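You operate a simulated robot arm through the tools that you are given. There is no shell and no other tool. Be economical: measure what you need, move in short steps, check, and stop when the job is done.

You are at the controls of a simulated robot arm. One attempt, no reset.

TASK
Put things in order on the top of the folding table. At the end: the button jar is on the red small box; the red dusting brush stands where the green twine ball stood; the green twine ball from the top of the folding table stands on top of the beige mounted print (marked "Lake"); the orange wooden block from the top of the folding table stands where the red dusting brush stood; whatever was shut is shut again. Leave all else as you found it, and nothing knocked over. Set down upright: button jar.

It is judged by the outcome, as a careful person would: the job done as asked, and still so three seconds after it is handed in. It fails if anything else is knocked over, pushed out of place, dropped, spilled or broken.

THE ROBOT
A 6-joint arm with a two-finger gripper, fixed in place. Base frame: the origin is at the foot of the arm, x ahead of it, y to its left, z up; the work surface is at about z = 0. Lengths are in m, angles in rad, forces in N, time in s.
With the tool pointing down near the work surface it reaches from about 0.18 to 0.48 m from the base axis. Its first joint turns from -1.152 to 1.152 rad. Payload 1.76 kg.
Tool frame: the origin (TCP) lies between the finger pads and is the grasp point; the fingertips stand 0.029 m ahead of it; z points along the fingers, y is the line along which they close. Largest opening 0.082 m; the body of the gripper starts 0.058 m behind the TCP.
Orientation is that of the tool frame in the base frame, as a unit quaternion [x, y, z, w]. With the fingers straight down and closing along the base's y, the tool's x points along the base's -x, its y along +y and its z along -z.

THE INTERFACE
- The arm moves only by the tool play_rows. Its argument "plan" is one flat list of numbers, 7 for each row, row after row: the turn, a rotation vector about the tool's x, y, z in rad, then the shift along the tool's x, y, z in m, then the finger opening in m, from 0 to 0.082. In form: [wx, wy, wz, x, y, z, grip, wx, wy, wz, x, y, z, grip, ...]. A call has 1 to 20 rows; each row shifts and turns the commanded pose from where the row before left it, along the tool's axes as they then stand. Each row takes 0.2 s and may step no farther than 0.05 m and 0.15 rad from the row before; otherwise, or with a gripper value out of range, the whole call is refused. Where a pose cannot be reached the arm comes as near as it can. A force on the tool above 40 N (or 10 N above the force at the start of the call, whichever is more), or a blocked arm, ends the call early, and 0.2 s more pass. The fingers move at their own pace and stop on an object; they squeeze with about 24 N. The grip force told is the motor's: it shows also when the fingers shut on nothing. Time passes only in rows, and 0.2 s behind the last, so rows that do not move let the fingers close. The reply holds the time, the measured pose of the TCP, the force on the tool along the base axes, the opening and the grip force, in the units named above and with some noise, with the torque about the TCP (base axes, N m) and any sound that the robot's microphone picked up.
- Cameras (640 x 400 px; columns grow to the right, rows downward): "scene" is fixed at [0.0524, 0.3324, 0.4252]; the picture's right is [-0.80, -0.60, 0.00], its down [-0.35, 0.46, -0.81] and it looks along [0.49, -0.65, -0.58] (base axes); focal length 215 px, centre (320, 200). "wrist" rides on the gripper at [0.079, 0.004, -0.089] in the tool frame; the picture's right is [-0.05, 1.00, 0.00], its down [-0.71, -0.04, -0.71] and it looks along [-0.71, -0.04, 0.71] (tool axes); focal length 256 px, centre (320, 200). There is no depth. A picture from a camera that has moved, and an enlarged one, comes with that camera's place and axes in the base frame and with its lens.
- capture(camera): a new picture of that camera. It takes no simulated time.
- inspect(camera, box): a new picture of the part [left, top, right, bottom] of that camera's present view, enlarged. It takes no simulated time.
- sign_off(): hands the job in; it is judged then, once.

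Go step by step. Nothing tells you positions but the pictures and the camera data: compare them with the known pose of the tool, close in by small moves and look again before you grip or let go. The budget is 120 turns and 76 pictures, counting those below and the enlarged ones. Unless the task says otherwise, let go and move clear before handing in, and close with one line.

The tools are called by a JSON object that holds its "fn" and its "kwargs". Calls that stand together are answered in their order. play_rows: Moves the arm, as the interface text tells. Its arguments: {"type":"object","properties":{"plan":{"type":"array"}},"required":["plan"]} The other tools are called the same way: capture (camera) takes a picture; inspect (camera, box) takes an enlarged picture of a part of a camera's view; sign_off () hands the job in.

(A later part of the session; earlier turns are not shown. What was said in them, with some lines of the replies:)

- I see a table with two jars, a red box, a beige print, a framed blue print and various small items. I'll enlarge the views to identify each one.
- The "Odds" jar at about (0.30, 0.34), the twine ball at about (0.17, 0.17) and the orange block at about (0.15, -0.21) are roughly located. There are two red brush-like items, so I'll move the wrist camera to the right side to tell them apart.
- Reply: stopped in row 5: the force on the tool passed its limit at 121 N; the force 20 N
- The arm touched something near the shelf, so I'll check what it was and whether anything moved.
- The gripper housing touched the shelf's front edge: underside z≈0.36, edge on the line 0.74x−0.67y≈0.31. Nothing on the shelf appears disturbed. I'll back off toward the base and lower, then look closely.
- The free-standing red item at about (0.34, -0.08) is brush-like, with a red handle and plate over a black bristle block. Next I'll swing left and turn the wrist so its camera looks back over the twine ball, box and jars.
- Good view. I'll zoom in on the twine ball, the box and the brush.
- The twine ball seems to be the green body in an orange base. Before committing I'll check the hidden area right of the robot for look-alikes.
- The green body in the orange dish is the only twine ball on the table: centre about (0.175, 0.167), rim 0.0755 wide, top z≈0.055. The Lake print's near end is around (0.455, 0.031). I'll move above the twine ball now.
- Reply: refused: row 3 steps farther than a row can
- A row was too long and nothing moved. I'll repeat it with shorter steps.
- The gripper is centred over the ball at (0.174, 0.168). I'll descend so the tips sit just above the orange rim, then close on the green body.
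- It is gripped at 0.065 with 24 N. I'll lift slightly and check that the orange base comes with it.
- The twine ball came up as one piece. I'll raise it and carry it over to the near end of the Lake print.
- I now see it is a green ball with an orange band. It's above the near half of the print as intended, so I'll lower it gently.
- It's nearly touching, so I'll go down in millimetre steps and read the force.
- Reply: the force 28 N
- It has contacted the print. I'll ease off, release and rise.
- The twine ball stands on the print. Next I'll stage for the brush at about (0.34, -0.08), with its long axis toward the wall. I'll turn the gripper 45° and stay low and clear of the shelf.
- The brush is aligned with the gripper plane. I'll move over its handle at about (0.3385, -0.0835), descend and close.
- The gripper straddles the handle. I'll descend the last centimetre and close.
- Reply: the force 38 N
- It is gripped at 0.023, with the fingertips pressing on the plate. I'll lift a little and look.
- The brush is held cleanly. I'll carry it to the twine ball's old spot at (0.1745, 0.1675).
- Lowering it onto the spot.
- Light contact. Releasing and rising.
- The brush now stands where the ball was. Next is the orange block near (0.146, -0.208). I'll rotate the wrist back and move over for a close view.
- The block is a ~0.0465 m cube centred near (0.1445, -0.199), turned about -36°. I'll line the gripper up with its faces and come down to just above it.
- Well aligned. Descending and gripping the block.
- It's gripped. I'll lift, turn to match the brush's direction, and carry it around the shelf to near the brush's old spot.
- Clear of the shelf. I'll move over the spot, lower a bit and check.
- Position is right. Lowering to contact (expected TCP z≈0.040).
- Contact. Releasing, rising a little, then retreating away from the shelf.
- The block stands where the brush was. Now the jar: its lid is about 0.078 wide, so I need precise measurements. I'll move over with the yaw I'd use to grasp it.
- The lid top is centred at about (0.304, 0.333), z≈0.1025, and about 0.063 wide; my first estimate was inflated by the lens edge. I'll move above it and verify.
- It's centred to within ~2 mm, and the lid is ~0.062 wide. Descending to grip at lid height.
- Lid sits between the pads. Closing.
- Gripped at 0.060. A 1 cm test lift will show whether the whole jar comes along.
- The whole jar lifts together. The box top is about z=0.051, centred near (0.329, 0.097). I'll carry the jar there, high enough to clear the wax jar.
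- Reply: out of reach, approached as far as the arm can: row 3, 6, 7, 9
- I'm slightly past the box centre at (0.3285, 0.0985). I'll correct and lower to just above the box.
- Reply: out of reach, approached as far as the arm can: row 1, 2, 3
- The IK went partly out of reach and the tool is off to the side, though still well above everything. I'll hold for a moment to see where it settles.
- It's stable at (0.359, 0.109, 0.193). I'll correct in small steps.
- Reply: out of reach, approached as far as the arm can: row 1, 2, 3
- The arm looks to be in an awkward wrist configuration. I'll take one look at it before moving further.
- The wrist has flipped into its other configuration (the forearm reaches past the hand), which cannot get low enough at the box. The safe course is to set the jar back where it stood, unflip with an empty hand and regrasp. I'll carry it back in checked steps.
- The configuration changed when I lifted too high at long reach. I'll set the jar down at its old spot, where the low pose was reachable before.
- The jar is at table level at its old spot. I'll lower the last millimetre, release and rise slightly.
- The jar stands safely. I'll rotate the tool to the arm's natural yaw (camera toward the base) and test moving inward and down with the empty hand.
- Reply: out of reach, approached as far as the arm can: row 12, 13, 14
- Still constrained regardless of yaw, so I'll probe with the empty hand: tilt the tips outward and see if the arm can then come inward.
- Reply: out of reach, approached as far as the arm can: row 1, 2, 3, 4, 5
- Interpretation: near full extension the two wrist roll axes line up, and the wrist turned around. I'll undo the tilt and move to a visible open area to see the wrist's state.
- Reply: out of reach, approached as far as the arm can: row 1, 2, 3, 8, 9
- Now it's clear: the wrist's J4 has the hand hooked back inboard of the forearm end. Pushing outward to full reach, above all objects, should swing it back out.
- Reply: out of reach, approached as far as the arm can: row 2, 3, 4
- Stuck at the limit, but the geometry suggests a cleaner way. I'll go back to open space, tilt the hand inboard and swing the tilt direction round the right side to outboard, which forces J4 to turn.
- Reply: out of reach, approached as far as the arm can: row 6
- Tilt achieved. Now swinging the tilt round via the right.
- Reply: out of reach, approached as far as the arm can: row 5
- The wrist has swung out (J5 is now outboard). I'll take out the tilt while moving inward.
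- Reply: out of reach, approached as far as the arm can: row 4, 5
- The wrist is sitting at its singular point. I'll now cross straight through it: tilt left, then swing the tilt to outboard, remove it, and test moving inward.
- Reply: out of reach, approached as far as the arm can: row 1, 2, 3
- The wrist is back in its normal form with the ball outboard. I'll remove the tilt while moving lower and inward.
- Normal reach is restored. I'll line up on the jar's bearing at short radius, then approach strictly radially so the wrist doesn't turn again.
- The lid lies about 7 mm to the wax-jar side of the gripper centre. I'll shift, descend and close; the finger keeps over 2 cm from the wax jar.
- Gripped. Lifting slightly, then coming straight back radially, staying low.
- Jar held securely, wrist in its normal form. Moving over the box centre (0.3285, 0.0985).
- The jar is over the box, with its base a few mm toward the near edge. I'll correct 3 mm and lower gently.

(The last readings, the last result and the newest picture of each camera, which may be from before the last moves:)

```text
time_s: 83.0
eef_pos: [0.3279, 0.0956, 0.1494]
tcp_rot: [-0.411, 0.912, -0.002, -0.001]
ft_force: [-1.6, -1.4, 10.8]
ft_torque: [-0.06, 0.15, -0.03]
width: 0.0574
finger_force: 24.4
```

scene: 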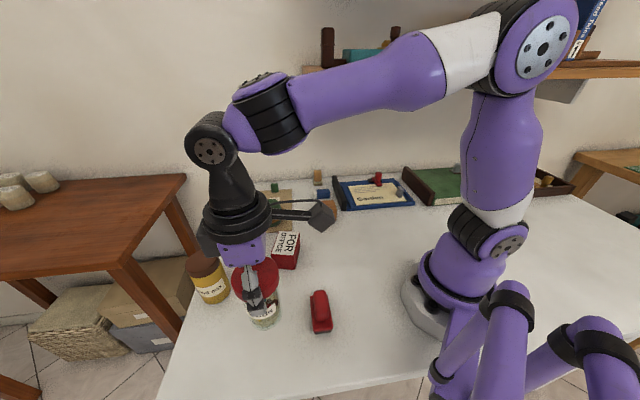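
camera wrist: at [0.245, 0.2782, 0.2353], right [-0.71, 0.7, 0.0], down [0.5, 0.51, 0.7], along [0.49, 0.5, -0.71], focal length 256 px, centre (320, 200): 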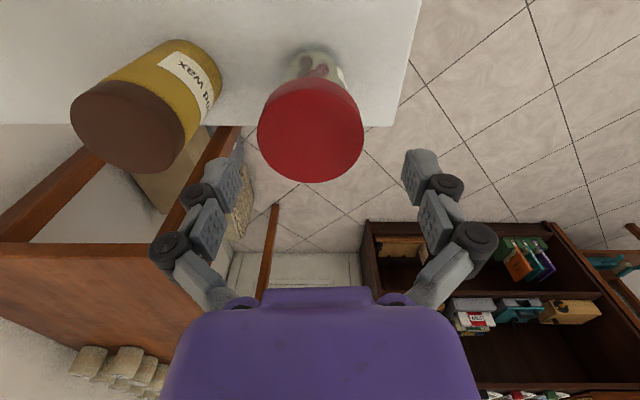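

Contact at z=0.149. Easing off, opening, and rising clear.

{"fn": "play_rows", "kwargs": {"plan": [0, 0, 0, 0, 0, -0.0008, 0.04, 0, 0, 0, 0, 0, 0, 0.065, 0, 0, 0, 0, 0, 0, 0.082, 0, 0, 0, 0, 0, 0, 0.082, 0, 0, 0, 0, 0, -0.02, 0.082, 0, 0, 0, 0, 0, -0.03, 0.082, 0, 0, 0, 0.03, 0, -0.02, 0.082, 0, 0, 0, 0.04, 0, 0, 0.082, 0, 0, 0, 0.03, 0, 0, 0.082, 0, 0, 0, 0, 0, 0, 0.082]}}

{"fn": "capture", "kwargs": {"camera": "scene"}}

```text
time_s: 85.2
eef_pos: [0.2603, 0.0207, 0.222]
tcp_rot: [-0.41, 0.912, -0.001, -0.002]
ft_force: [0.2, -0.8, 0.2]
ft_torque: [-0.02, -0.02, 0.02]
width: 0.0818
finger_force: 0.1
```

```text
0 pictures are left
```

scene: 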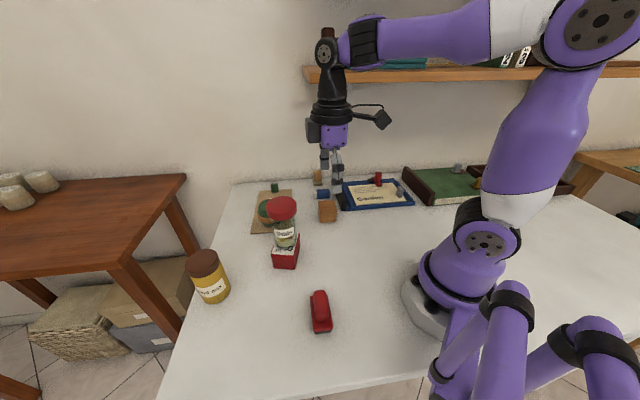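

The jar stands upright on the red box. The brush, block and twine ball are in their new places, and the gripper is open and clear, so I'm handing in.

{"fn": "sign_off", "kwargs": {}}

```text
The job is handed in.
```

I handed the job in with all four items where you asked; the last picture shows the button jar upright on the red box and nothing knocked over. Early on the gripper bumped the front edge of the wall shelf, and nothing on it appeared to move. I also had to set the jar back down once at its old spot and pick it up again before placing it.
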